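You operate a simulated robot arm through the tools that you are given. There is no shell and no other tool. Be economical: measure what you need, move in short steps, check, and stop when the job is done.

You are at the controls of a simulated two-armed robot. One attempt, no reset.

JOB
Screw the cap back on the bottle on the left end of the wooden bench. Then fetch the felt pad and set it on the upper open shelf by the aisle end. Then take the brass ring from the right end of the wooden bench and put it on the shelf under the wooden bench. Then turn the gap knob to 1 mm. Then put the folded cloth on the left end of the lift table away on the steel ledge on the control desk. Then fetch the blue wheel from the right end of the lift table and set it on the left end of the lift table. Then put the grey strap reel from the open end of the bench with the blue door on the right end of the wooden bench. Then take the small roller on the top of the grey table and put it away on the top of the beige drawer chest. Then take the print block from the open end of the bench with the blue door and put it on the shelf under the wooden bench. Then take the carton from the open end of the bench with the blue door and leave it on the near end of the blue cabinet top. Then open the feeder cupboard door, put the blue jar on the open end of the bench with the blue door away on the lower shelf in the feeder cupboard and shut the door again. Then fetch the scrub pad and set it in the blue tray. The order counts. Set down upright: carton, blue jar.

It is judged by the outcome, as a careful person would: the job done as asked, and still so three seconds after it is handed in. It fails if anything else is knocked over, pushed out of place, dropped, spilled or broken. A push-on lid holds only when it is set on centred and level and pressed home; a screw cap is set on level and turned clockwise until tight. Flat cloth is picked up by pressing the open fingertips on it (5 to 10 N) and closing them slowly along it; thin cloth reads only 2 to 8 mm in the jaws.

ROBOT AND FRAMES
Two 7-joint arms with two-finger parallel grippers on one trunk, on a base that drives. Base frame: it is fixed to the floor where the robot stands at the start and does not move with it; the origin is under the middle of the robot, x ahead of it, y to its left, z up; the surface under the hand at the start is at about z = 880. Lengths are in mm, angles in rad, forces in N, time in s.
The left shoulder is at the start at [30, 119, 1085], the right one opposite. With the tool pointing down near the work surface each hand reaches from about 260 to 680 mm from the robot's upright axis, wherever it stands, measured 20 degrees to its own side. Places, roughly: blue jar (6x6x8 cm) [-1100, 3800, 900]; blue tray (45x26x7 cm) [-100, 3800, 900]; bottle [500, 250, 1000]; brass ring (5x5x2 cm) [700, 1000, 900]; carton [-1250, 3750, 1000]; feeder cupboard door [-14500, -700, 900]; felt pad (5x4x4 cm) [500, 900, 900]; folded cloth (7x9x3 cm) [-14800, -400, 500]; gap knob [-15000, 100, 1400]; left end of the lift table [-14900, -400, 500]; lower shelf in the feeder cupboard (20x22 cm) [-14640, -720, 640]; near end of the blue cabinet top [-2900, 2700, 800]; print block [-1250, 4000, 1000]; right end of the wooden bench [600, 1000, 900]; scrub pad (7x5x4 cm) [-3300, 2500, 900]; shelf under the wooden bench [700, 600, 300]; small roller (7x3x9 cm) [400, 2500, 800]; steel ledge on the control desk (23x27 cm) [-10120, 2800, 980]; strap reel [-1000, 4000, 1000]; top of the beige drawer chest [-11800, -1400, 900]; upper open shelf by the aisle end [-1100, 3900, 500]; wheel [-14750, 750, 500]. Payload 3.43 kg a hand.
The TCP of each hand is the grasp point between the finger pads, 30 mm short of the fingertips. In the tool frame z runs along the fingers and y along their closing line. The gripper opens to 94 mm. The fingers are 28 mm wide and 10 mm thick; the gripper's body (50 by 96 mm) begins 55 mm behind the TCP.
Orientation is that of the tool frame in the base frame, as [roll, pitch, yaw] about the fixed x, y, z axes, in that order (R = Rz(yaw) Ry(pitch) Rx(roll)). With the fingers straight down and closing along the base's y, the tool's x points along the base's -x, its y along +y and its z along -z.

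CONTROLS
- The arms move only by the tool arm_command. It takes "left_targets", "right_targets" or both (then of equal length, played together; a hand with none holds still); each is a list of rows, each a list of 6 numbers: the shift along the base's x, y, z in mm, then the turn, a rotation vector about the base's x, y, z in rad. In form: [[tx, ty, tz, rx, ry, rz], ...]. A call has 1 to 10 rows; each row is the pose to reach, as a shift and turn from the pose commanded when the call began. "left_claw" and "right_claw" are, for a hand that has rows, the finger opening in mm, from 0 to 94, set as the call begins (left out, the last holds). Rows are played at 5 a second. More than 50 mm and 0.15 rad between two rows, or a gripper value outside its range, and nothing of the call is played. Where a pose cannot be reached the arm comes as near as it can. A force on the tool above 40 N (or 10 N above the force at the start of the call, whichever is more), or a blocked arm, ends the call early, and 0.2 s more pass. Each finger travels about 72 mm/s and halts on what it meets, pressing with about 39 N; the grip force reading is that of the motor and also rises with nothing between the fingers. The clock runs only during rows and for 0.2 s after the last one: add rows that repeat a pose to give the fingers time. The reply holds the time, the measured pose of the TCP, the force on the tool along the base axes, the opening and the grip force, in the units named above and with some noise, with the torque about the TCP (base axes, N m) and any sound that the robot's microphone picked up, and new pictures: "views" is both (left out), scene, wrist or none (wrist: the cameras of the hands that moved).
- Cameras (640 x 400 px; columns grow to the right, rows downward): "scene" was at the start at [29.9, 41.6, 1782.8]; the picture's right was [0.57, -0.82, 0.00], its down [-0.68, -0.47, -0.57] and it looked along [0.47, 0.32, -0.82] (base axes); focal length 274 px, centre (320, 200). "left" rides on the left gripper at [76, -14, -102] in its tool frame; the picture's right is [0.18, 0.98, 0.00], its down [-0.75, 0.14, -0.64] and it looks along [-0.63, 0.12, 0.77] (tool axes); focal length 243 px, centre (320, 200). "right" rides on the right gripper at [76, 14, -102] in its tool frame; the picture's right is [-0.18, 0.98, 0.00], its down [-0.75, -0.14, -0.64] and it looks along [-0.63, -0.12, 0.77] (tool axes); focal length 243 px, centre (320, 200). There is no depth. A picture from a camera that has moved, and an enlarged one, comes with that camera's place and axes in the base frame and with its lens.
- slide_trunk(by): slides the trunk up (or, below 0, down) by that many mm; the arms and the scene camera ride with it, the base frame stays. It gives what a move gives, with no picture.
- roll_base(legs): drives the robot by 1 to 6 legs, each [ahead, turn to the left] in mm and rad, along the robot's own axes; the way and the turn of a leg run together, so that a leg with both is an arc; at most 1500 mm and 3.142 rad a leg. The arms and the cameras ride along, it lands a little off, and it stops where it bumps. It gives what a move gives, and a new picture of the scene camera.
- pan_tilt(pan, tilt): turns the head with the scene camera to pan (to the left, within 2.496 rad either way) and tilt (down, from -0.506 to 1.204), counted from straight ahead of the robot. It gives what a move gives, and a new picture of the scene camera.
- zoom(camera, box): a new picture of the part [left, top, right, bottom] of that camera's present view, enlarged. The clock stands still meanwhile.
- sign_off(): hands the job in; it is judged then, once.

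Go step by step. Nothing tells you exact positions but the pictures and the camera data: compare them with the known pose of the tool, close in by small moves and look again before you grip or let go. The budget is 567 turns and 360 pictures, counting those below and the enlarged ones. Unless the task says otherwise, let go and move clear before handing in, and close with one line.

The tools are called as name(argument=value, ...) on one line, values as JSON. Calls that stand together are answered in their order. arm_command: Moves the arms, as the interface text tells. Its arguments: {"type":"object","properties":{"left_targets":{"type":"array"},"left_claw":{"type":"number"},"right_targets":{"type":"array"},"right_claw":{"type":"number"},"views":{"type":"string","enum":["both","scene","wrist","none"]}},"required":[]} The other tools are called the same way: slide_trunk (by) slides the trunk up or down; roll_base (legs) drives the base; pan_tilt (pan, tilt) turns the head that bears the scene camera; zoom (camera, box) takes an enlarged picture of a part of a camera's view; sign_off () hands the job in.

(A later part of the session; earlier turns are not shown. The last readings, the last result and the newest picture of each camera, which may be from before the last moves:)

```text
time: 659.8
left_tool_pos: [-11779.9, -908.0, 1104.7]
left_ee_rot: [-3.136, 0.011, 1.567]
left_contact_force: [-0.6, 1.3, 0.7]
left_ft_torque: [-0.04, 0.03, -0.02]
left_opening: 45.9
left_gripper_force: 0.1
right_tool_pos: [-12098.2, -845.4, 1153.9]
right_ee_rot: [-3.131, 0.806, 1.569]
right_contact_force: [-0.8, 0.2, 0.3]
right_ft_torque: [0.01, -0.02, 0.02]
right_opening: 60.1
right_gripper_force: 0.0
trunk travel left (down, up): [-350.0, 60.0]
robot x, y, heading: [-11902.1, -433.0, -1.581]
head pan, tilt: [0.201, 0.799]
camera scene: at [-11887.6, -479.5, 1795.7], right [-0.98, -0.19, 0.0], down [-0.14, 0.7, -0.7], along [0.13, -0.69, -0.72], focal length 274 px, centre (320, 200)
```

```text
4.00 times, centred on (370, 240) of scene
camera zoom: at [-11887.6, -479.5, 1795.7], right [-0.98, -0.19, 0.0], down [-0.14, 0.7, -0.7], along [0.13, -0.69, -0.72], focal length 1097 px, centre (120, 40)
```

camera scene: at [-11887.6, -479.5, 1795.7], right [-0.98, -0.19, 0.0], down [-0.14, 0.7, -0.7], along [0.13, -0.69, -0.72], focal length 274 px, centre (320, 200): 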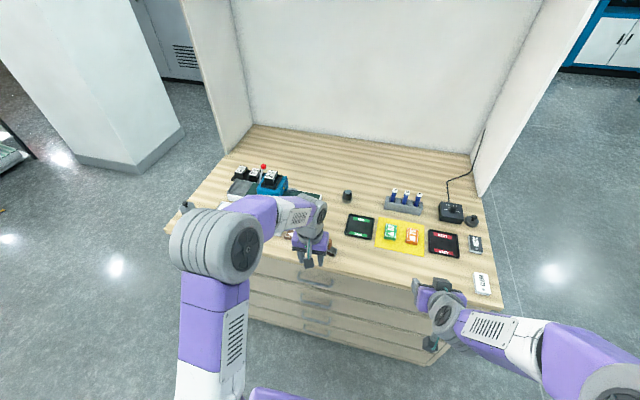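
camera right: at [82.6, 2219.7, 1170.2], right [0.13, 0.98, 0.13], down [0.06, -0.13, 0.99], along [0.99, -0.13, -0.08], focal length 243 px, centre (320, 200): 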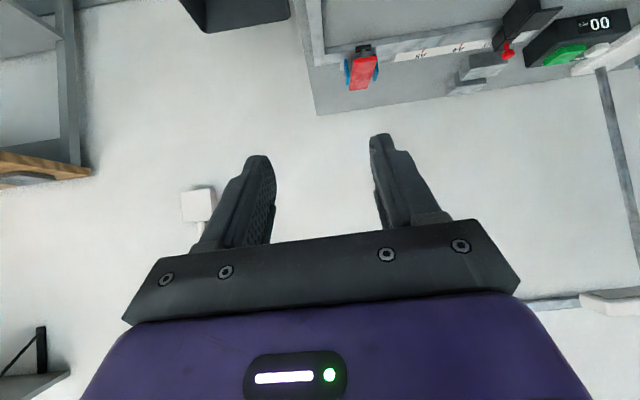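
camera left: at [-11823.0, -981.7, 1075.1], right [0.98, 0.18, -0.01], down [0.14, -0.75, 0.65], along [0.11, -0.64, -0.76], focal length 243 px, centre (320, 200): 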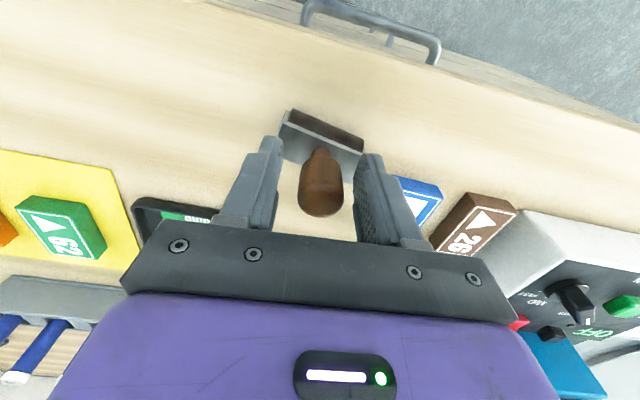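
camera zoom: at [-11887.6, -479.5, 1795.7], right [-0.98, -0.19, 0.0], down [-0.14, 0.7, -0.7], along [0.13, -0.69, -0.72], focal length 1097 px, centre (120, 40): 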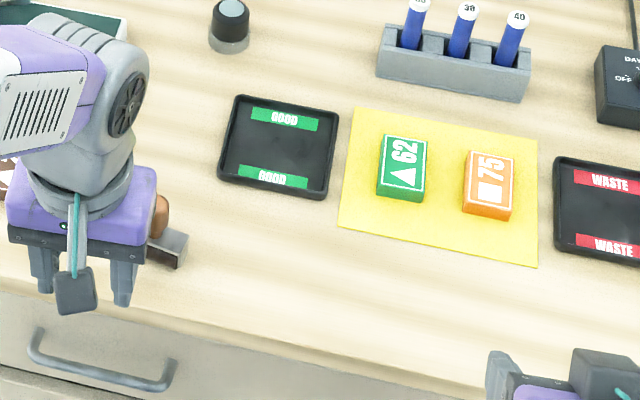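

Roller stands on the chest. Back off and return to the blue-door bench for the print block.

roll_base(legs=[[-500, 0], [0, 1.68], [1500, 0], [1500, 0], [1500, 0], [1500, 0]])

roll_base(legs=[[1500, 0], [1500, 0], [1500, 0], [400, 0]])

```text
time: 695.0
left_tool_pos: [-5504.9, 1100.7, 1103.3]
left_ee_rot: [-3.138, 0.01, -2.993]
left_contact_force: [0.0, 0.6, -0.2]
left_ft_torque: [0.0, -0.01, 0.04]
left_opening: 46.0
left_gripper_force: 0.0
right_tool_pos: [-5519.5, 776.0, 1152.7]
right_ee_rot: [-3.13, 0.803, -2.99]
right_contact_force: [0.2, -0.2, 0.3]
right_ft_torque: [-0.03, -0.01, 0.01]
right_opening: 60.0
right_gripper_force: 0.1
trunk travel left (down, up): [-350.0, 60.0]
robot x, y, heading: [-5956.4, 900.7, 0.143]
head pan, tilt: [0.201, 0.799]
camera scene: at [-5910.7, 928.8, 1795.6], right [0.34, -0.94, 0.0], down [-0.68, -0.24, -0.7], along [0.66, 0.23, -0.72], focal length 274 px, centre (320, 200)
```

scene: 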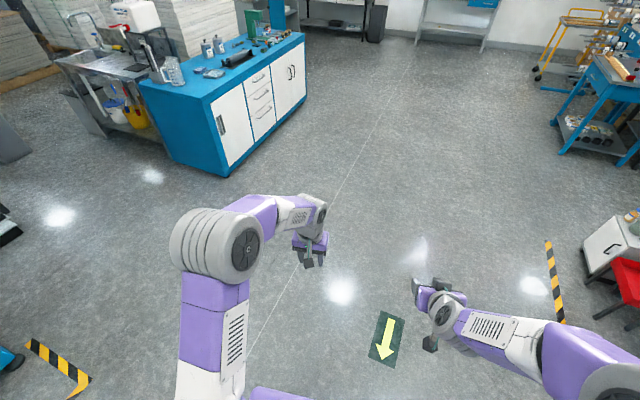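

```text
time: 718.7
left_tool_pos: [-636.8, 1817.1, 1103.5]
left_ee_rot: [-3.139, 0.011, -2.991]
left_contact_force: [0.1, -0.5, 0.5]
left_ft_torque: [0.0, 0.04, 0.01]
left_opening: 45.9
left_gripper_force: 0.1
right_tool_pos: [-650.0, 1492.0, 1153.6]
right_ee_rot: [-3.133, 0.801, -2.988]
right_contact_force: [0.2, -0.3, -0.2]
right_ft_torque: [0.0, -0.02, -0.02]
right_opening: 59.9
right_gripper_force: 0.0
trunk travel left (down, up): [-350.0, 60.0]
robot x, y, heading: [-1088.2, 1620.0, 0.147]
head pan, tilt: [0.201, 0.799]
camera scene: at [-1041.1, 1644.4, 1795.6], right [0.34, -0.94, 0.0], down [-0.67, -0.24, -0.7], along [0.66, 0.24, -0.72], focal length 274 px, centre (320, 200)
```

scene: 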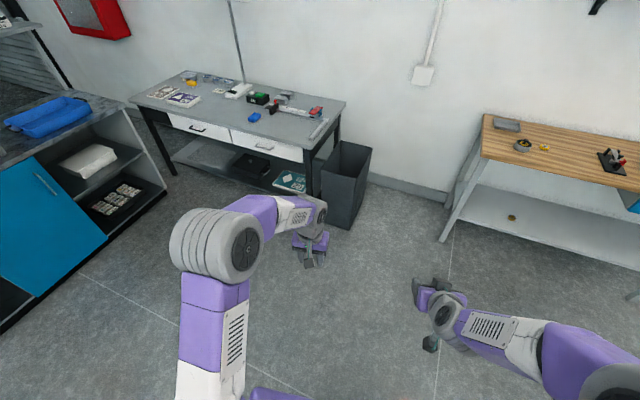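

Turn to the bench and approach the open end.

roll_base(legs=[[0, 1.42], [1450, 0]])

pan_tilt(pan=0.15, tilt=0.65)

```text
time: 729.3
left_tool_pos: [-1201.4, 3541.6, 1103.2]
left_ee_rot: [-3.137, 0.01, -1.572]
left_contact_force: [0.3, 0.2, -0.2]
left_ft_torque: [0.03, -0.01, -0.04]
left_opening: 46.0
left_gripper_force: 0.0
right_tool_pos: [-884.0, 3477.9, 1153.3]
right_ee_rot: [-3.132, 0.804, -1.572]
right_contact_force: [-0.5, -0.3, 0.5]
right_ft_torque: [0.0, -0.01, 0.01]
right_opening: 59.6
right_gripper_force: 0.0
trunk travel left (down, up): [-350.0, 60.0]
robot x, y, heading: [-1076.0, 3068.2, 1.566]
head pan, tilt: [0.201, 0.799]
camera scene: at [-1091.1, 3114.9, 1795.6], right [0.98, 0.19, 0.0], down [0.14, -0.7, -0.7], along [-0.13, 0.68, -0.72], focal length 274 px, centre (320, 200)
```

scene: 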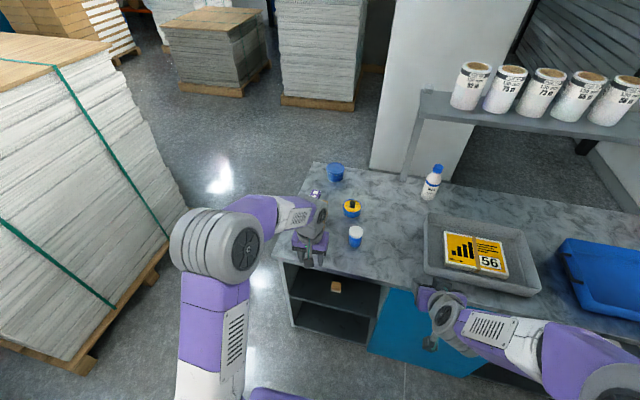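

```text
time: 730.0
left_tool_pos: [-1200.8, 3542.2, 1103.1]
left_ee_rot: [-3.137, 0.01, -1.571]
left_contact_force: [-0.4, -0.6, -0.4]
left_ft_torque: [0.0, 0.01, 0.03]
left_opening: 45.9
left_gripper_force: 0.0
right_tool_pos: [-883.9, 3478.7, 1153.0]
right_ee_rot: [-3.131, 0.803, -1.571]
right_contact_force: [0.2, -0.4, -0.2]
right_ft_torque: [0.0, 0.01, 0.0]
right_opening: 60.0
right_gripper_force: 0.0
trunk travel left (down, up): [-350.0, 60.0]
robot x, y, heading: [-1074.7, 3063.1, 1.562]
head pan, tilt: [0.15, 0.649]
camera scene: at [-1088.0, 3121.6, 1808.2], right [0.99, 0.14, 0.0], down [0.09, -0.6, -0.8], along [-0.11, 0.79, -0.6], focal length 274 px, centre (320, 200)
```

scene: 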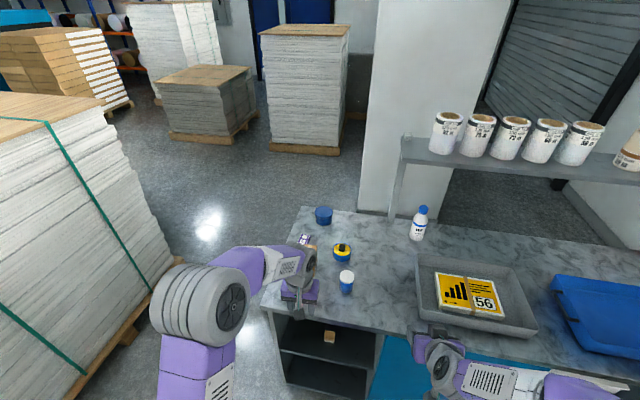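

arm_command(left_targets=[[-10, 0, 30, 0, 0, 0], [-20, 0, 60, 0, 0, 0], [-40, 0, 80, 0, 0, 0]], left_claw=80, views="none")

roll_base(legs=[[290, 0.005]])

zoom(camera="left", box=[0, 0, 640, 400])

```text
time: 730.8
left_tool_pos: [-1241.9, 3541.7, 1182.7]
left_ee_rot: [-3.138, 0.009, -1.574]
left_contact_force: [0.5, -0.1, -0.6]
left_ft_torque: [0.05, -0.01, -0.01]
left_opening: 80.2
left_gripper_force: 0.1
right_tool_pos: [-884.2, 3478.6, 1153.6]
right_ee_rot: [-3.131, 0.802, -1.57]
right_contact_force: [-0.9, 0.3, -1.0]
right_ft_torque: [-0.01, 0.02, 0.02]
right_opening: 59.9
right_gripper_force: 0.0
trunk travel left (down, up): [-350.0, 60.0]
robot x, y, heading: [-1074.9, 3063.5, 1.562]
head pan, tilt: [0.15, 0.649]
```

```text
time: 732.8
left_tool_pos: [-1244.1, 3831.6, 1183.6]
left_ee_rot: [-3.137, 0.011, -1.565]
left_contact_force: [1.3, -0.5, -0.1]
left_ft_torque: [-0.01, -0.01, 0.01]
left_opening: 80.1
left_gripper_force: 0.1
right_tool_pos: [-885.9, 3770.5, 1151.9]
right_ee_rot: [-3.132, 0.803, -1.565]
right_contact_force: [0.2, -0.6, -0.5]
right_ft_torque: [0.01, -0.01, -0.01]
right_opening: 60.2
right_gripper_force: 0.0
trunk travel left (down, up): [-350.0, 60.0]
robot x, y, heading: [-1075.4, 3357.9, 1.572]
head pan, tilt: [0.15, 0.649]
camera scene: at [-1087.5, 3412.3, 1808.2], right [0.99, 0.15, 0.0], down [0.09, -0.6, -0.8], along [-0.12, 0.79, -0.6], focal length 274 px, centre (320, 200)
```

scene: 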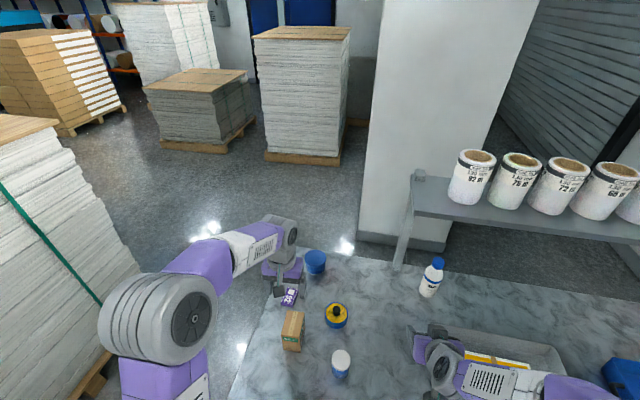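

```text
1.00 times, centred on (320, 200) of left (not enlarged: the box is as wide or as high as the picture)
camera zoom: at [-1229.2, 3755.7, 1285.6], right [-0.98, -0.19, -0.01], down [-0.15, 0.75, 0.65], along [-0.12, 0.64, -0.76], focal length 243 px, centre (320, 200)
```

zoom: 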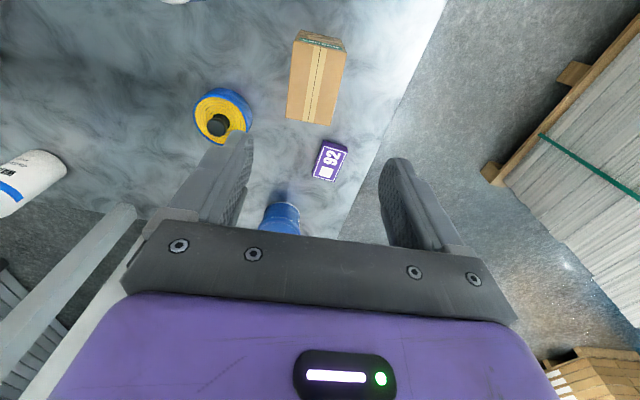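

The print block is at about (−1288,3976), 46 mm wide along x. Move above and descend.

arm_command(left_targets=[[-11, 36, -10, 0, 0, 0], [-22, 73, -20, 0, 0, 0], [-33, 110, -35, 0, 0, 0], [-44, 145, -50, 0, 0, 0], [-44, 145, -95, 0, 0, 0], [-44, 145, -140, 0, 0, 0], [-44, 145, -175, 0, 0, 0]], left_claw=76, views="wrist")

```text
time: 734.4
left_tool_pos: [-1288.6, 3976.8, 1007.5]
left_ee_rot: [-3.138, 0.009, -1.566]
left_contact_force: [0.2, -0.6, -0.1]
left_ft_torque: [0.01, -0.04, -0.02]
left_opening: 75.9
left_gripper_force: 0.1
right_tool_pos: [-885.4, 3771.5, 1153.5]
right_ee_rot: [-3.131, 0.802, -1.563]
right_contact_force: [-0.1, -0.2, -0.6]
right_ft_torque: [0.0, -0.01, 0.05]
right_opening: 59.9
right_gripper_force: 0.0
trunk travel left (down, up): [-350.0, 60.0]
robot x, y, heading: [-1070.9, 3353.3, 1.572]
head pan, tilt: [0.15, 0.649]
camera left: at [-1274.0, 3900.6, 1109.1], right [-0.98, -0.19, -0.01], down [-0.15, 0.75, 0.65], along [-0.12, 0.64, -0.76], focal length 243 px, centre (320, 200)
```

left: 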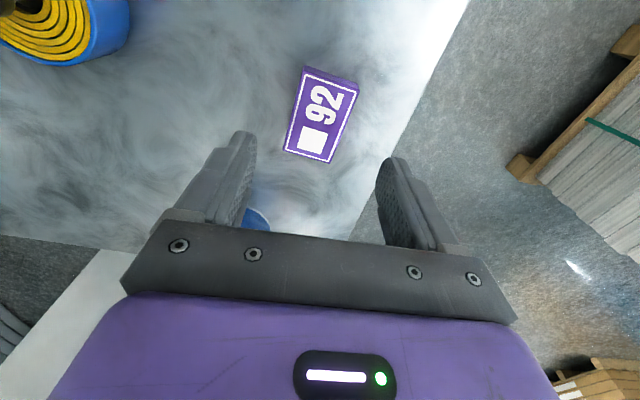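

arm_command(left_targets=[[1, -3, -35, 0, 0, 0], [1, -3, -60, 0, 0, 0], [1, -3, -72, 0, 0, 0]], views="wrist")

```text
time: 735.2
left_tool_pos: [-1288.4, 3973.8, 935.0]
left_ee_rot: [-3.139, 0.011, -1.563]
left_contact_force: [-0.3, -0.5, -0.5]
left_ft_torque: [0.0, 0.01, -0.04]
left_opening: 76.3
left_gripper_force: 0.2
right_tool_pos: [-886.7, 3770.8, 1154.1]
right_ee_rot: [-3.13, 0.801, -1.565]
right_contact_force: [-1.4, 0.3, -0.3]
right_ft_torque: [-0.02, -0.01, -0.02]
right_opening: 60.0
right_gripper_force: 0.1
trunk travel left (down, up): [-350.0, 60.0]
robot x, y, heading: [-1071.2, 3356.7, 1.573]
head pan, tilt: [0.15, 0.649]
camera left: at [-1272.7, 3897.5, 1037.2], right [-0.98, -0.19, -0.01], down [-0.15, 0.75, 0.65], along [-0.12, 0.64, -0.76], focal length 243 px, centre (320, 200)
```

left: 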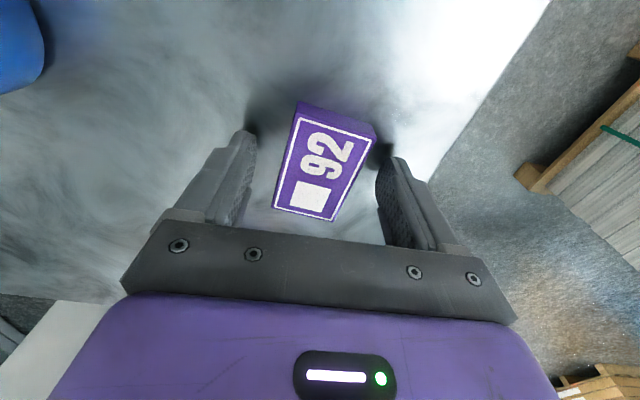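

arm_command(left_targets=[[0, 0, 0, 0, 0, 0], [0, 0, 0, 0, 0, 0], [0, 0, 0, 0, 0, 0], [0, 0, 0, 0, 0, 0]], left_claw=25, views="wrist")

```text
time: 736.2
left_tool_pos: [-1287.3, 3973.9, 935.2]
left_ee_rot: [-3.138, 0.012, -1.565]
left_contact_force: [-0.2, 0.9, 0.4]
left_ft_torque: [0.03, 0.0, 0.05]
left_opening: 43.6
left_gripper_force: 39.4
right_tool_pos: [-884.9, 3771.4, 1153.0]
right_ee_rot: [-3.132, 0.803, -1.562]
right_contact_force: [0.0, 0.6, -0.7]
right_ft_torque: [0.02, 0.0, 0.02]
right_opening: 60.3
right_gripper_force: 0.0
trunk travel left (down, up): [-350.0, 60.0]
robot x, y, heading: [-1076.7, 3356.7, 1.571]
head pan, tilt: [0.15, 0.649]
camera left: at [-1272.6, 3897.4, 1037.8], right [-0.98, -0.19, -0.01], down [-0.15, 0.75, 0.65], along [-0.12, 0.64, -0.76], focal length 243 px, centre (320, 200)
```

left: 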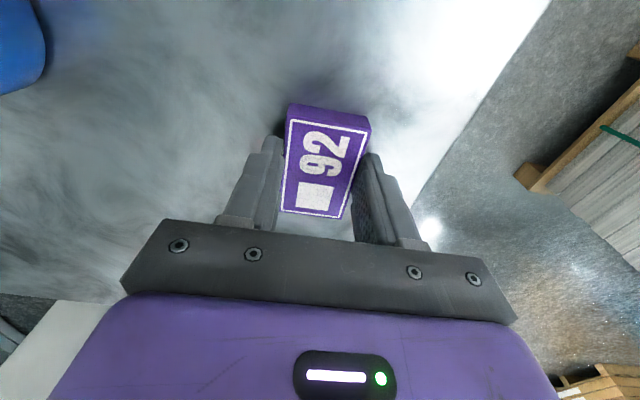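

arm_command(left_targets=[[0, 0, 30, 0, 0, 0], [0, 0, 75, 0, 0, 0], [0, 0, 120, 0, 0, 0], [0, 0, 165, 0, 0, 0], [0, 0, 200, 0, 0, 0], [10, -40, 220, 0, 0, 0], [20, -85, 230, 0, 0, 0], [30, -130, 235, 0, 0, 0]], views="wrist")

roll_base(legs=[[-500, 0]])

```text
time: 738.0
left_tool_pos: [-1258.0, 3842.7, 1171.3]
left_ee_rot: [-3.139, 0.013, -1.567]
left_contact_force: [-0.7, -0.4, -0.7]
left_ft_torque: [0.01, 0.03, 0.02]
left_opening: 43.8
left_gripper_force: 38.8
right_tool_pos: [-885.6, 3769.7, 1153.2]
right_ee_rot: [-3.133, 0.805, -1.565]
right_contact_force: [0.0, 0.2, -0.2]
right_ft_torque: [0.01, 0.02, -0.04]
right_opening: 59.9
right_gripper_force: 0.0
trunk travel left (down, up): [-350.0, 60.0]
robot x, y, heading: [-1072.7, 3350.8, 1.573]
head pan, tilt: [0.15, 0.649]
camera left: at [-1242.1, 3765.9, 1273.8], right [-0.98, -0.19, -0.01], down [-0.15, 0.74, 0.65], along [-0.12, 0.64, -0.76], focal length 243 px, centre (320, 200)
```

left: 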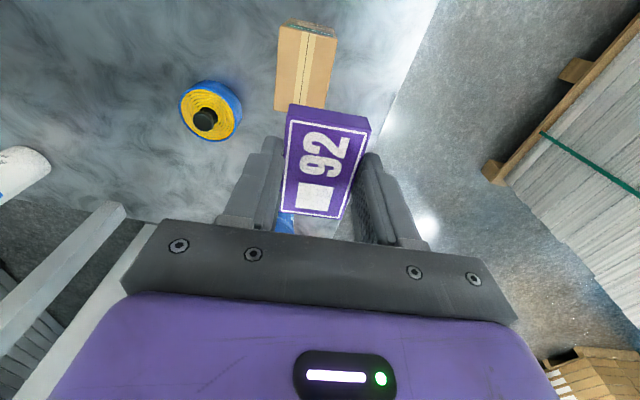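

```text
time: 741.0
left_tool_pos: [-1255.8, 3344.1, 1170.4]
left_ee_rot: [-3.139, 0.011, -1.57]
left_contact_force: [0.5, 0.2, 0.4]
left_ft_torque: [0.02, 0.0, 0.02]
left_opening: 43.7
left_gripper_force: 38.9
right_tool_pos: [-885.2, 3269.7, 1153.8]
right_ee_rot: [-3.132, 0.802, -1.567]
right_contact_force: [0.8, 0.4, -0.4]
right_ft_torque: [-0.01, 0.02, -0.01]
right_opening: 60.1
right_gripper_force: 0.0
trunk travel left (down, up): [-350.0, 60.0]
robot x, y, heading: [-1075.8, 2854.3, 1.569]
head pan, tilt: [0.15, 0.649]
camera scene: at [-1087.9, 2911.1, 1808.2], right [0.99, 0.15, 0.0], down [0.09, -0.6, -0.8], along [-0.12, 0.79, -0.6], focal length 274 px, centre (320, 200)
```

scene: 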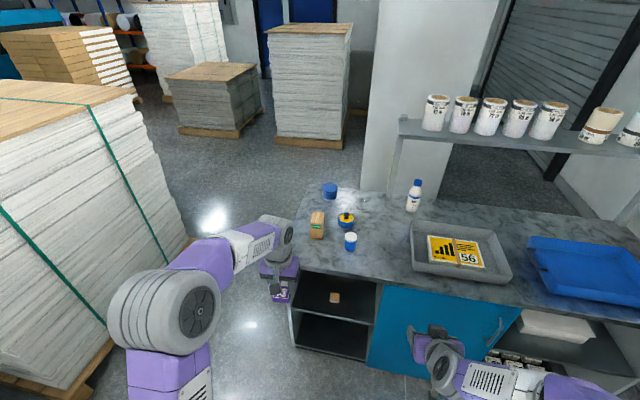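

Tuck the right hand, then drive to the wooden bench's shelf.

arm_command(right_targets=[[5, -10, 0, -0.1, 0, 0], [10, -25, 0, -0.2, 0, 0], [15, -40, 0, -0.3, 0, 0], [20, -55, 0, -0.4, 0, 0], [25, -70, 0, -0.5, 0, 0], [30, -85, 0, -0.6, 0, 0], [35, -100, 0, -0.7, 0, 0], [40, -110, 0, -0.8, 0, 0]], views="none")

roll_base(legs=[[0, -2.905], [1250, 0], [1220, 0], [0, 1.336]])

pan_tilt(pan=0.0, tilt=0.8)

```text
time: 742.8
left_tool_pos: [-1255.8, 3344.3, 1171.3]
left_ee_rot: [-3.137, 0.009, -1.569]
left_contact_force: [0.2, -0.1, -0.3]
left_ft_torque: [-0.01, 0.01, -0.01]
left_opening: 43.8
left_gripper_force: 38.9
right_tool_pos: [-844.6, 3158.7, 1152.8]
right_ee_rot: [-3.134, 0.001, -1.568]
right_contact_force: [0.1, -0.1, 0.0]
right_ft_torque: [-0.04, -0.02, -0.04]
right_opening: 59.8
right_gripper_force: 0.0
trunk travel left (down, up): [-350.0, 60.0]
robot x, y, heading: [-1074.4, 2854.1, 1.567]
head pan, tilt: [0.15, 0.649]
```

```text
time: 765.0
left_tool_pos: [29.5, 664.8, 1169.6]
left_ee_rot: [-3.14, 0.01, -3.092]
left_contact_force: [0.5, 0.3, -0.2]
left_ft_torque: [0.0, 0.01, -0.01]
left_opening: 43.7
left_gripper_force: 38.8
right_tool_pos: [-136.3, 244.4, 1153.5]
right_ee_rot: [-3.134, 0.005, -3.093]
right_contact_force: [-0.9, 0.2, -0.6]
right_ft_torque: [0.01, -0.01, -0.03]
right_opening: 59.9
right_gripper_force: 0.0
trunk travel left (down, up): [-350.0, 60.0]
robot x, y, heading: [-452.1, 461.6, 0.046]
head pan, tilt: [0.15, 0.649]
camera scene: at [-395.6, 477.5, 1808.2], right [0.19, -0.98, 0.0], down [-0.59, -0.12, -0.8], along [0.78, 0.15, -0.6], focal length 274 px, centre (320, 200)
```

scene: 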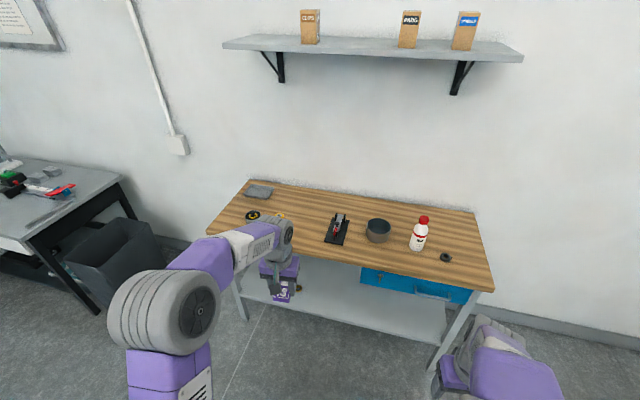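

```text
time: 765.7
left_tool_pos: [29.2, 663.4, 1170.9]
left_ee_rot: [-3.139, 0.01, -3.092]
left_contact_force: [-0.3, -0.5, 0.2]
left_ft_torque: [-0.02, -0.01, 0.0]
left_opening: 43.8
left_gripper_force: 38.8
right_tool_pos: [-136.8, 244.2, 1152.4]
right_ee_rot: [-3.134, 0.003, -3.092]
right_contact_force: [-0.2, -0.1, 0.2]
right_ft_torque: [0.02, 0.0, -0.05]
right_opening: 60.0
right_gripper_force: 0.1
trunk travel left (down, up): [-350.0, 60.0]
robot x, y, heading: [-452.9, 464.3, 0.041]
head pan, tilt: [0.0, 0.799]
camera scene: at [-400.2, 464.2, 1795.7], right [0.04, -1.0, 0.0], down [-0.72, -0.03, -0.7], along [0.7, 0.03, -0.72], focal length 274 px, centre (320, 200)
```

scene: 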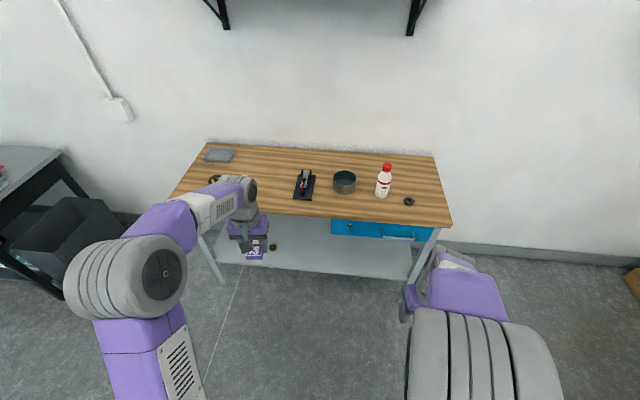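

slide_trunk(by=-350)

arm_command(left_targets=[[7, 0, -45, 0, 0, 0], [14, 0, -90, 0, 0, 0], [21, 0, -135, 0, 0, 0], [28, 0, -180, 0, 0, 0], [35, 0, -225, 0, 0, 0], [42, 0, -270, 0, 0, 0], [49, 0, -315, 0, 0, 0], [56, 0, -360, 0, 0, 0], [60, 0, -395, 0, 0, 0]], views="scene")

```text
time: 769.1
left_tool_pos: [29.1, 664.0, 821.0]
left_ee_rot: [-3.137, 0.011, -3.092]
left_contact_force: [0.2, -0.4, -0.5]
left_ft_torque: [0.0, -0.02, 0.03]
left_opening: 43.8
left_gripper_force: 38.8
right_tool_pos: [-136.0, 245.4, 804.5]
right_ee_rot: [-3.134, 0.003, -3.092]
right_contact_force: [-0.4, 0.1, 0.3]
right_ft_torque: [0.01, -0.03, -0.01]
right_opening: 60.1
right_gripper_force: 0.2
trunk travel left (down, up): [0.0, 410.0]
robot x, y, heading: [-448.5, 460.7, 0.044]
head pan, tilt: [0.0, 0.799]
```

```text
time: 771.1
left_tool_pos: [89.5, 662.6, 423.5]
left_ee_rot: [-3.138, 0.01, -3.093]
left_contact_force: [0.7, 0.1, -0.7]
left_ft_torque: [0.02, 0.0, 0.0]
left_opening: 43.4
left_gripper_force: 39.1
right_tool_pos: [-135.7, 244.2, 802.6]
right_ee_rot: [-3.134, 0.002, -3.094]
right_contact_force: [0.0, 0.1, 0.1]
right_ft_torque: [0.01, -0.03, 0.02]
right_opening: 60.3
right_gripper_force: 0.0
trunk travel left (down, up): [0.0, 410.0]
robot x, y, heading: [-451.7, 461.7, 0.044]
head pan, tilt: [0.0, 0.799]
camera scene: at [-400.0, 464.2, 1445.6], right [0.04, -1.0, 0.0], down [-0.72, -0.03, -0.7], along [0.7, 0.03, -0.72], focal length 274 px, centre (320, 200)
```

scene: 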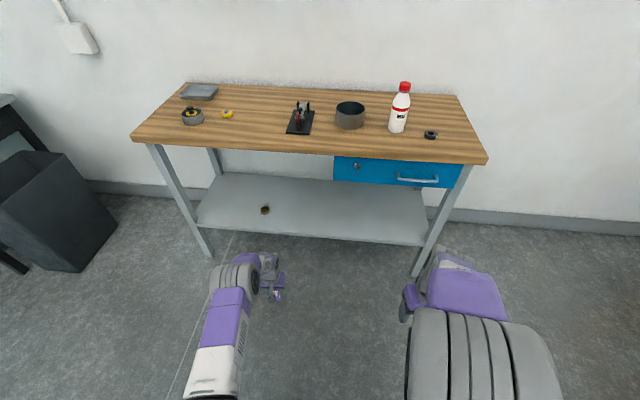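

The arm hangs well. Extend 80 mm further so the elbow stays clear of the bench edge, then drive in.

arm_command(left_targets=[[27, 0, -5, 0, 0, 0], [54, 0, -10, 0, 0, 0], [80, 0, -15, 0, 0, 0]], views="none")

roll_base(legs=[[280, 0]])

```text
time: 771.9
left_tool_pos: [139.5, 662.6, 420.5]
left_ee_rot: [-3.137, 0.009, -3.093]
left_contact_force: [0.8, 0.6, -0.1]
left_ft_torque: [-0.01, 0.02, 0.0]
left_opening: 43.7
left_gripper_force: 38.8
left hand out of reach, approached as far as the arm can: row 2, 3
right_tool_pos: [-135.7, 244.2, 803.9]
right_ee_rot: [-3.135, 0.005, -3.094]
right_contact_force: [0.1, -0.1, -0.5]
right_ft_torque: [0.03, 0.03, 0.03]
right_opening: 59.9
right_gripper_force: 0.0
trunk travel left (down, up): [0.0, 410.0]
robot x, y, heading: [-451.9, 458.6, 0.043]
head pan, tilt: [0.0, 0.799]
```

```text
time: 773.9
left_tool_pos: [419.7, 675.6, 420.2]
left_ee_rot: [-3.139, 0.01, -3.092]
left_contact_force: [0.1, 0.2, -0.8]
left_ft_torque: [-0.01, 0.01, 0.0]
left_opening: 43.7
left_gripper_force: 39.5
right_tool_pos: [144.0, 257.6, 803.6]
right_ee_rot: [-3.135, 0.001, -3.091]
right_contact_force: [-0.6, -0.3, -0.2]
right_ft_torque: [-0.03, 0.03, 0.02]
right_opening: 60.2
right_gripper_force: 0.0
trunk travel left (down, up): [0.0, 410.0]
robot x, y, heading: [-169.0, 471.1, 0.045]
head pan, tilt: [0.0, 0.799]
camera scene: at [-120.2, 476.7, 1445.6], right [0.05, -1.0, 0.0], down [-0.72, -0.03, -0.7], along [0.7, 0.03, -0.72], focal length 274 px, centre (320, 200)
```

scene: 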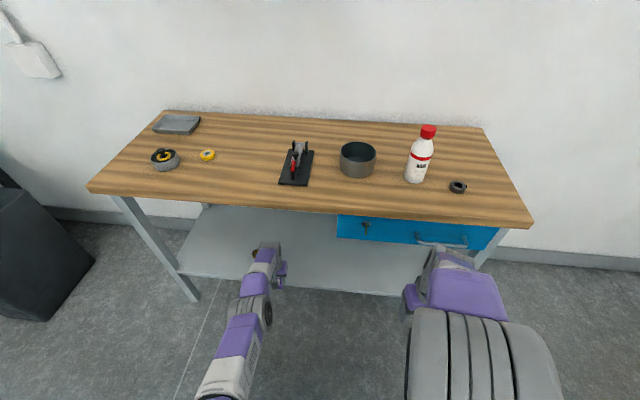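

roll_base(legs=[[120, 0]])

arm_command(left_targets=[[-5, 0, -20, 0, 0, 0], [-10, 0, -40, 0, 0, 0], [-12, 0, -50, 0, 0, 0]], views="wrist")

```text
time: 775.1
left_tool_pos: [541.3, 680.3, 419.8]
left_ee_rot: [-3.138, 0.009, -3.093]
left_contact_force: [-0.3, 0.6, -0.8]
left_ft_torque: [0.0, 0.0, -0.01]
left_opening: 44.1
left_gripper_force: 38.9
right_tool_pos: [264.4, 262.8, 803.2]
right_ee_rot: [-3.135, 0.002, -3.091]
right_contact_force: [0.1, -0.4, 0.3]
right_ft_torque: [-0.01, 0.02, 0.0]
right_opening: 60.0
right_gripper_force: 0.0
trunk travel left (down, up): [0.0, 410.0]
robot x, y, heading: [-50.5, 480.3, 0.044]
head pan, tilt: [0.0, 0.799]
camera scene: at [0.0, 482.1, 1445.6], right [0.04, -1.0, 0.0], down [-0.72, -0.03, -0.7], along [0.7, 0.03, -0.72], focal length 274 px, centre (320, 200)
```

scene: 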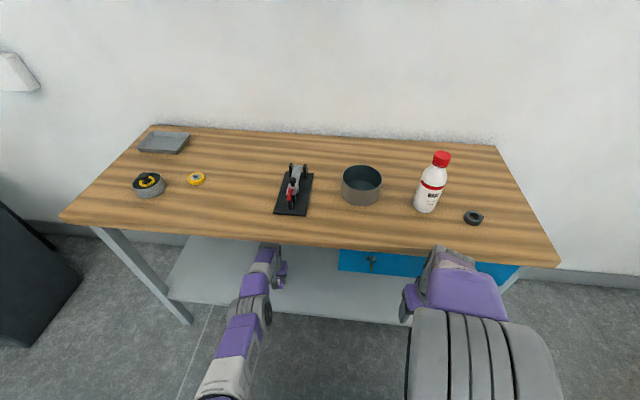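

```text
time: 775.9
left_tool_pos: [519.2, 680.2, 381.9]
left_ee_rot: [-3.139, 0.009, -3.09]
left_contact_force: [0.7, 0.3, 0.3]
left_ft_torque: [0.02, 0.0, -0.01]
left_opening: 44.0
left_gripper_force: 39.3
left hand out of reach, approached as far as the arm can: row 1, 2, 3
right_tool_pos: [263.9, 261.3, 803.4]
right_ee_rot: [-3.135, 0.003, -3.092]
right_contact_force: [0.3, -0.6, 0.8]
right_ft_torque: [0.01, 0.0, 0.01]
right_opening: 59.8
right_gripper_force: 0.1
trunk travel left (down, up): [0.0, 410.0]
robot x, y, heading: [-51.8, 476.7, 0.048]
head pan, tilt: [0.0, 0.799]
camera left: at [443.8, 663.8, 483.3], right [-0.23, 0.97, -0.01], down [0.74, 0.18, 0.65], along [0.63, 0.15, -0.76], focal length 243 px, centre (320, 200)
```

left: 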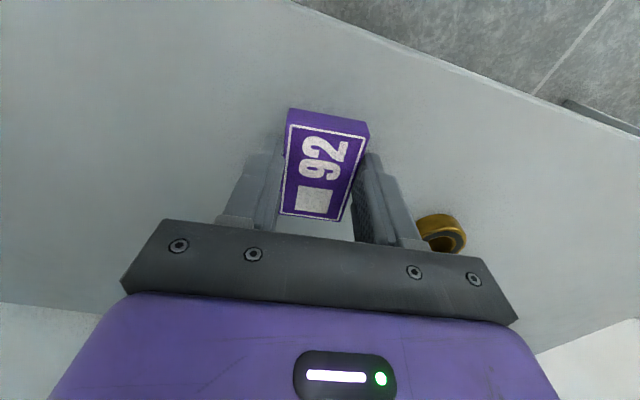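

roll_base(legs=[[30, 0]])

arm_command(left_targets=[[-6, 0, -8, 0, 0, 0], [-10, 0, -15, 0, 0, 0], [-14, 0, -20, 0, 0, 0], [-16, 0, -24, 0, 0, 0]], views="none")

```text
time: 776.7
left_tool_pos: [549.9, 682.3, 380.8]
left_ee_rot: [-3.139, 0.009, -3.091]
left_contact_force: [0.0, 0.0, -0.2]
left_ft_torque: [-0.03, 0.02, -0.02]
left_opening: 43.9
left_gripper_force: 38.9
right_tool_pos: [294.1, 263.8, 803.7]
right_ee_rot: [-3.135, 0.002, -3.09]
right_contact_force: [0.1, -0.8, -0.3]
right_ft_torque: [-0.03, -0.02, -0.01]
right_opening: 59.9
right_gripper_force: 0.0
trunk travel left (down, up): [0.0, 410.0]
robot x, y, heading: [-21.5, 479.2, 0.043]
head pan, tilt: [0.0, 0.799]
camera scene: at [29.9, 483.4, 1445.6], right [0.04, -1.0, 0.0], down [-0.72, -0.03, -0.7], along [0.7, 0.03, -0.72], focal length 274 px, centre (320, 200)
```

scene: 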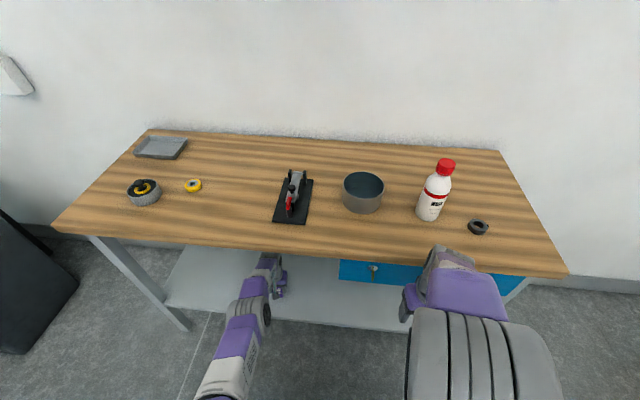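

```text
time: 777.7
left_tool_pos: [534.9, 681.8, 360.9]
left_ee_rot: [-3.139, 0.016, -3.092]
left_contact_force: [-0.9, -1.4, 21.0]
left_ft_torque: [0.12, 0.36, -0.01]
left_opening: 44.1
left_gripper_force: 39.1
right_tool_pos: [292.8, 262.2, 803.9]
right_ee_rot: [-3.135, 0.004, -3.091]
right_contact_force: [0.2, 0.3, 0.4]
right_ft_torque: [0.01, 0.06, -0.02]
right_opening: 59.8
right_gripper_force: 0.0
trunk travel left (down, up): [0.0, 410.0]
robot x, y, heading: [-20.0, 478.9, 0.047]
head pan, tilt: [0.0, 0.799]
```

Contact with the shelf. Release and rise.

arm_command(left_targets=[[0, 0, 2, 0, 0, 0], [0, 0, 2, 0, 0, 0], [0, 0, 2, 0, 0, 0], [0, 0, 30, 0, 0, 0], [0, 0, 65, 0, 0, 0]], left_claw=66, views="wrist")

```text
time: 778.9
left_tool_pos: [533.2, 681.1, 421.9]
left_ee_rot: [-3.138, 0.009, -3.093]
left_contact_force: [0.0, 1.0, -0.7]
left_ft_torque: [0.0, 0.01, 0.02]
left_opening: 66.2
left_gripper_force: 0.0
right_tool_pos: [294.9, 263.9, 803.6]
right_ee_rot: [-3.135, 0.003, -3.091]
right_contact_force: [-0.5, 0.5, -0.3]
right_ft_torque: [-0.01, 0.0, 0.0]
right_opening: 59.9
right_gripper_force: 0.1
trunk travel left (down, up): [0.0, 410.0]
robot x, y, heading: [-20.1, 479.2, 0.047]
head pan, tilt: [0.0, 0.799]
camera left: at [457.7, 664.2, 524.3], right [-0.23, 0.97, -0.01], down [0.74, 0.18, 0.65], along [0.63, 0.15, -0.76], focal length 243 px, centre (320, 200)
```

left: 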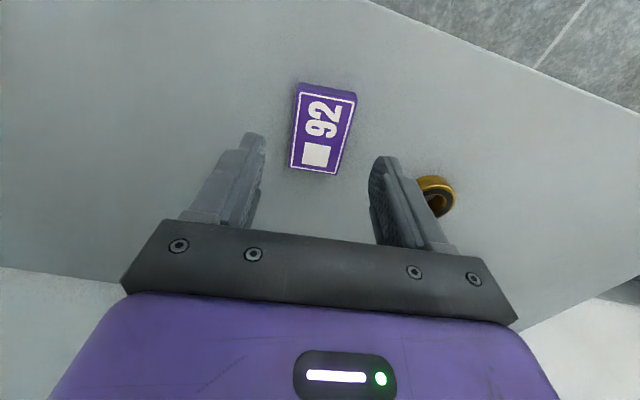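

Block placed. Back out, raise trunk and arm, go for the carton.

roll_base(legs=[[-450, 0]])

slide_trunk(by=350)

arm_command(left_targets=[[-15, 5, 45, 0, 0, 0], [-30, 10, 90, 0, 0, 0], [-45, 15, 135, 0, 0, 0], [-60, 20, 180, 0, 0, 0], [-75, 25, 225, 0, 0, 0], [-90, 30, 270, 0, 0, 0], [-105, 35, 315, 0, 0, 0], [-120, 40, 360, 0, 0, 0], [-130, 45, 400, 0, 0, 0]], views="none")

roll_base(legs=[[0, 1.95], [1250, 0], [1150, 0], [0, -0.42]])

```text
time: 781.7
left_tool_pos: [82.8, 660.3, 422.0]
left_ee_rot: [-3.139, 0.011, -3.091]
left_contact_force: [0.3, 0.4, 0.2]
left_ft_torque: [0.0, 0.0, 0.01]
left_opening: 65.9
left_gripper_force: 0.1
right_tool_pos: [-158.5, 242.5, 804.3]
right_ee_rot: [-3.134, 0.003, -3.091]
right_contact_force: [-0.1, -0.1, -0.3]
right_ft_torque: [0.02, 0.01, -0.04]
right_opening: 60.0
right_gripper_force: 0.2
trunk travel left (down, up): [0.0, 410.0]
robot x, y, heading: [-471.7, 462.7, 0.047]
head pan, tilt: [0.0, 0.799]
camera scene: at [-422.2, 463.0, 1445.6], right [0.05, -1.0, 0.0], down [-0.72, -0.03, -0.7], along [0.7, 0.03, -0.72], focal length 274 px, centre (320, 200)
```

scene: 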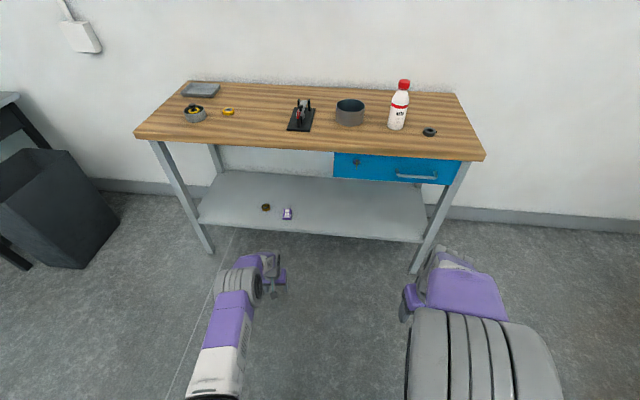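

```text
time: 785.1
left_tool_pos: [82.8, 662.9, 772.1]
left_ee_rot: [-3.139, 0.012, -3.092]
left_contact_force: [1.0, 0.1, -0.1]
left_ft_torque: [-0.04, 0.01, 0.0]
left_opening: 66.0
left_gripper_force: 0.0
right_tool_pos: [-156.6, 243.8, 1152.9]
right_ee_rot: [-3.135, 0.004, -3.09]
right_contact_force: [-0.6, 0.1, 1.0]
right_ft_torque: [-0.01, 0.02, -0.01]
right_opening: 60.0
right_gripper_force: 0.1
trunk travel left (down, up): [-350.0, 60.0]
robot x, y, heading: [-472.2, 462.4, 0.045]
head pan, tilt: [0.0, 0.799]
```

```text
time: 787.1
left_tool_pos: [-49.4, 706.0, 1171.0]
left_ee_rot: [-3.138, 0.009, -3.091]
left_contact_force: [0.0, -0.7, 0.6]
left_ft_torque: [-0.01, -0.01, 0.01]
left_opening: 65.8
left_gripper_force: 0.1
right_tool_pos: [-158.6, 243.4, 1152.8]
right_ee_rot: [-3.134, 0.002, -3.091]
right_contact_force: [0.2, -0.8, -0.1]
right_ft_torque: [0.03, -0.01, 0.0]
right_opening: 60.0
right_gripper_force: 0.1
trunk travel left (down, up): [-350.0, 60.0]
robot x, y, heading: [-474.7, 459.6, 0.046]
head pan, tilt: [0.0, 0.799]
```

```text
time: 804.7
left_tool_pos: [-1649.0, 3097.0, 1171.7]
left_ee_rot: [-3.139, 0.01, -1.576]
left_contact_force: [0.6, -0.3, 0.0]
left_ft_torque: [-0.01, 0.02, 0.01]
left_opening: 66.3
left_gripper_force: 0.1
right_tool_pos: [-1193.2, 2961.2, 1153.9]
right_ee_rot: [-3.134, 0.003, -1.576]
right_contact_force: [-0.3, -0.3, 0.6]
right_ft_torque: [0.01, -0.01, 0.02]
right_opening: 60.0
right_gripper_force: 0.0
trunk travel left (down, up): [-350.0, 60.0]
robot x, y, heading: [-1427.0, 2656.6, 1.559]
head pan, tilt: [0.0, 0.799]
camera scene: at [-1425.3, 2710.1, 1795.6], right [1.0, -0.01, 0.0], down [-0.01, -0.72, -0.7], along [0.01, 0.7, -0.72], focal length 274 px, centre (320, 200)
```

scene: 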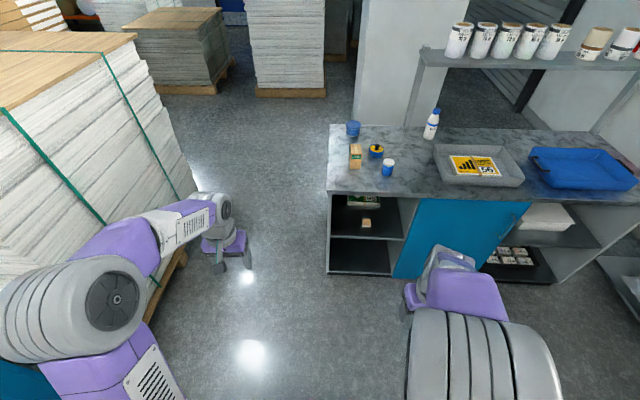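

Position is fine: the paper stack is well to the left. Drive forward to put the carton in the right hand's reach.

roll_base(legs=[[590, 0.012]])

zoom(camera="scene", box=[310, 160, 470, 260])

```text
time: 808.0
left_tool_pos: [-1650.7, 3683.2, 1170.1]
left_ee_rot: [-3.138, 0.01, -1.565]
left_contact_force: [-0.2, 0.5, 0.0]
left_ft_torque: [-0.01, -0.01, 0.0]
left_opening: 66.1
left_gripper_force: 0.1
right_tool_pos: [-1194.8, 3553.2, 1154.6]
right_ee_rot: [-3.133, 0.002, -1.565]
right_contact_force: [0.3, -0.7, -0.1]
right_ft_torque: [0.03, -0.02, 0.01]
right_opening: 60.1
right_gripper_force: 0.2
trunk travel left (down, up): [-350.0, 60.0]
robot x, y, heading: [-1424.5, 3248.4, 1.568]
head pan, tilt: [0.0, 0.799]
camera scene: at [-1422.9, 3299.1, 1795.6], right [1.0, 0.0, 0.0], down [0.0, -0.72, -0.7], along [0.0, 0.7, -0.72], focal length 274 px, centre (320, 200)
```

scene: 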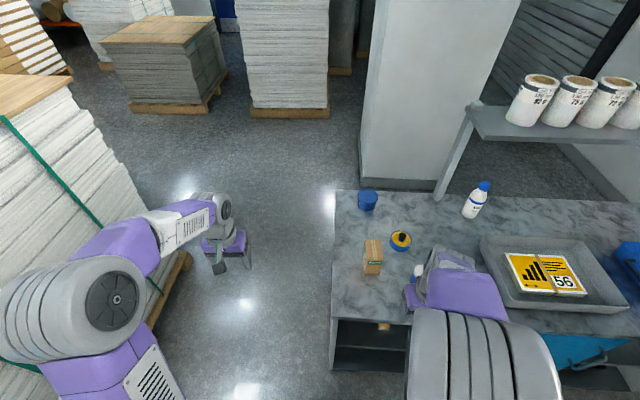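

```text
4.00 times, centred on (390, 210) of scene
camera zoom: at [-1422.9, 3299.1, 1795.6], right [1.0, 0.0, 0.0], down [0.0, -0.72, -0.7], along [0.0, 0.7, -0.72], focal length 1097 px, centre (40, 160)
```

zoom: 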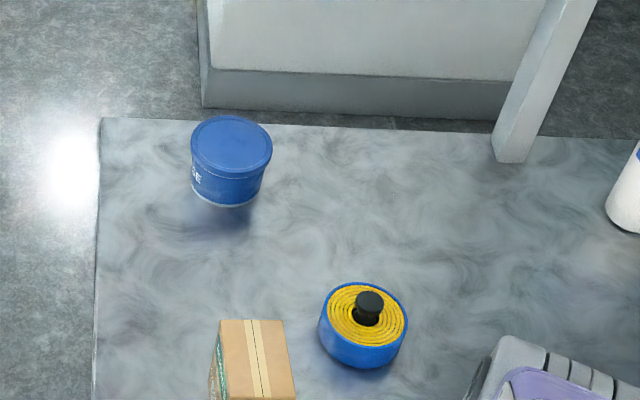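

arm_command(right_targets=[[-7, 42, 0, 0, 0, 0], [-14, 84, 0, 0, 0, 0], [-21, 126, 0, 0, 0, 0], [-28, 168, 0, 0, 0, 0], [-35, 210, 0, 0, 0, 0], [-42, 252, -5, 0, 0, 0], [-45, 275, -10, 0, 0, 0]], right_claw=94, views="wrist")

```text
time: 809.6
left_tool_pos: [-1650.2, 3683.2, 1170.4]
left_ee_rot: [-3.137, 0.009, -1.567]
left_contact_force: [-0.2, -1.0, -0.1]
left_ft_torque: [0.0, 0.0, 0.0]
left_opening: 66.0
left_gripper_force: 0.1
right_tool_pos: [-1238.9, 3828.1, 1143.4]
right_ee_rot: [-3.136, 0.002, -1.569]
right_contact_force: [0.1, 0.0, -0.8]
right_ft_torque: [0.02, 0.0, 0.02]
right_opening: 94.1
right_gripper_force: 0.1
trunk travel left (down, up): [-350.0, 60.0]
robot x, y, heading: [-1420.7, 3250.7, 1.573]
head pan, tilt: [0.0, 0.799]
camera right: at [-1253.3, 3750.0, 1246.0], right [-0.98, 0.18, -0.01], down [0.13, 0.75, 0.64], along [0.12, 0.63, -0.76], focal length 243 px, centre (320, 200)
```

right: 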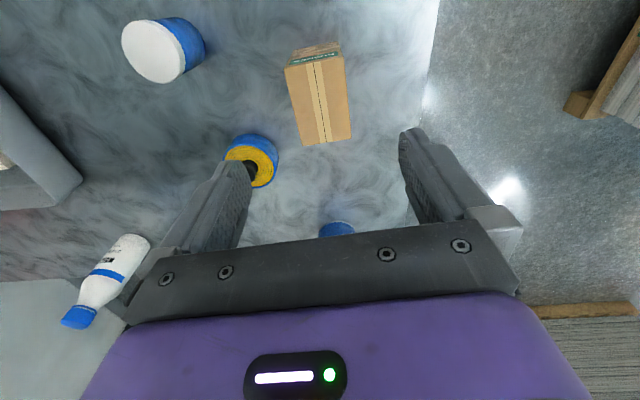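

Carton top is directly below (57 mm across x). Align yaw slightly and descend.

arm_command(right_targets=[[1, 0, -40, 0, 0, -0.07], [1, 0, -80, 0, 0, -0.07], [1, 0, -110, 0, 0, -0.07]], views="wrist")

```text
time: 810.5
left_tool_pos: [-1651.1, 3683.4, 1171.0]
left_ee_rot: [-3.139, 0.01, -1.567]
left_contact_force: [0.6, 0.1, -0.2]
left_ft_torque: [-0.01, 0.03, -0.04]
left_opening: 66.0
left_gripper_force: 0.0
right_tool_pos: [-1236.5, 3828.5, 1033.0]
right_ee_rot: [-3.137, 0.004, -1.637]
right_contact_force: [0.1, -0.2, 0.8]
right_ft_torque: [-0.01, -0.02, 0.04]
right_opening: 94.2
right_gripper_force: 0.0
trunk travel left (down, up): [-350.0, 60.0]
robot x, y, heading: [-1423.4, 3244.1, 1.568]
head pan, tilt: [0.0, 0.799]
camera right: at [-1257.1, 3751.2, 1135.5], right [-0.97, 0.25, -0.01], down [0.19, 0.74, 0.64], along [0.17, 0.62, -0.76], focal length 243 px, centre (320, 200)
```

right: 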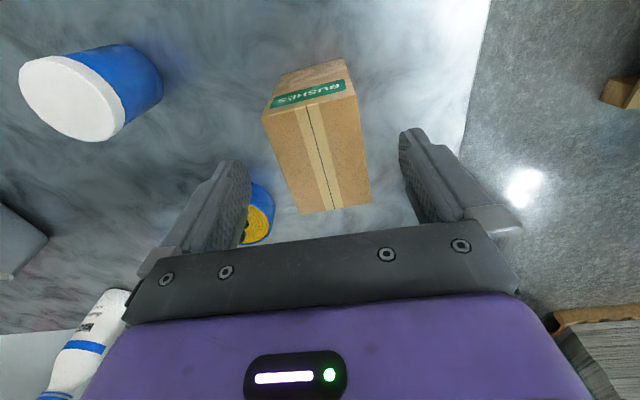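

arm_command(right_targets=[[0, -2, -35, 0, 0, 0], [0, -2, -55, 0, 0, 0], [0, -2, -64, 0, 0, 0]], views="none")

arm_command(right_targets=[[0, 0, 0, 0, 0, 0], [0, 0, 0, 0, 0, 0], [0, 0, 0, 0, 0, 0], [0, 0, 0, 0, 0, 0]], right_claw=40, views="wrist")

```text
time: 811.2
left_tool_pos: [-1650.3, 3682.3, 1172.1]
left_ee_rot: [-3.138, 0.009, -1.566]
left_contact_force: [0.0, 0.9, -0.3]
left_ft_torque: [0.05, 0.0, 0.0]
left_opening: 66.2
left_gripper_force: 0.2
right_tool_pos: [-1237.7, 3826.7, 969.2]
right_ee_rot: [-3.136, 0.003, -1.635]
right_contact_force: [-0.1, -0.3, -0.3]
right_ft_torque: [0.0, -0.01, 0.0]
right_opening: 94.2
right_gripper_force: 0.1
trunk travel left (down, up): [-350.0, 60.0]
robot x, y, heading: [-1423.8, 3245.4, 1.567]
head pan, tilt: [0.0, 0.799]
```

```text
time: 812.2
left_tool_pos: [-1649.9, 3683.6, 1170.8]
left_ee_rot: [-3.138, 0.011, -1.565]
left_contact_force: [-0.4, 0.6, -0.9]
left_ft_torque: [0.01, 0.0, -0.02]
left_opening: 65.8
left_gripper_force: 0.1
right_tool_pos: [-1238.3, 3825.2, 968.9]
right_ee_rot: [-3.135, 0.002, -1.635]
right_contact_force: [1.5, -0.6, -0.2]
right_ft_torque: [0.08, 0.02, -0.07]
right_opening: 61.3
right_gripper_force: 39.4
trunk travel left (down, up): [-350.0, 60.0]
robot x, y, heading: [-1422.7, 3244.9, 1.569]
head pan, tilt: [0.0, 0.799]
camera right: at [-1257.9, 3749.1, 1072.0], right [-0.97, 0.25, -0.01], down [0.18, 0.74, 0.65], along [0.16, 0.62, -0.76], focal length 243 px, centre (320, 200)
```

right: 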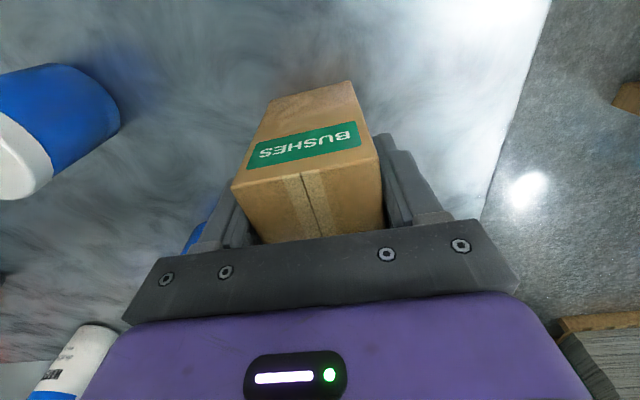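

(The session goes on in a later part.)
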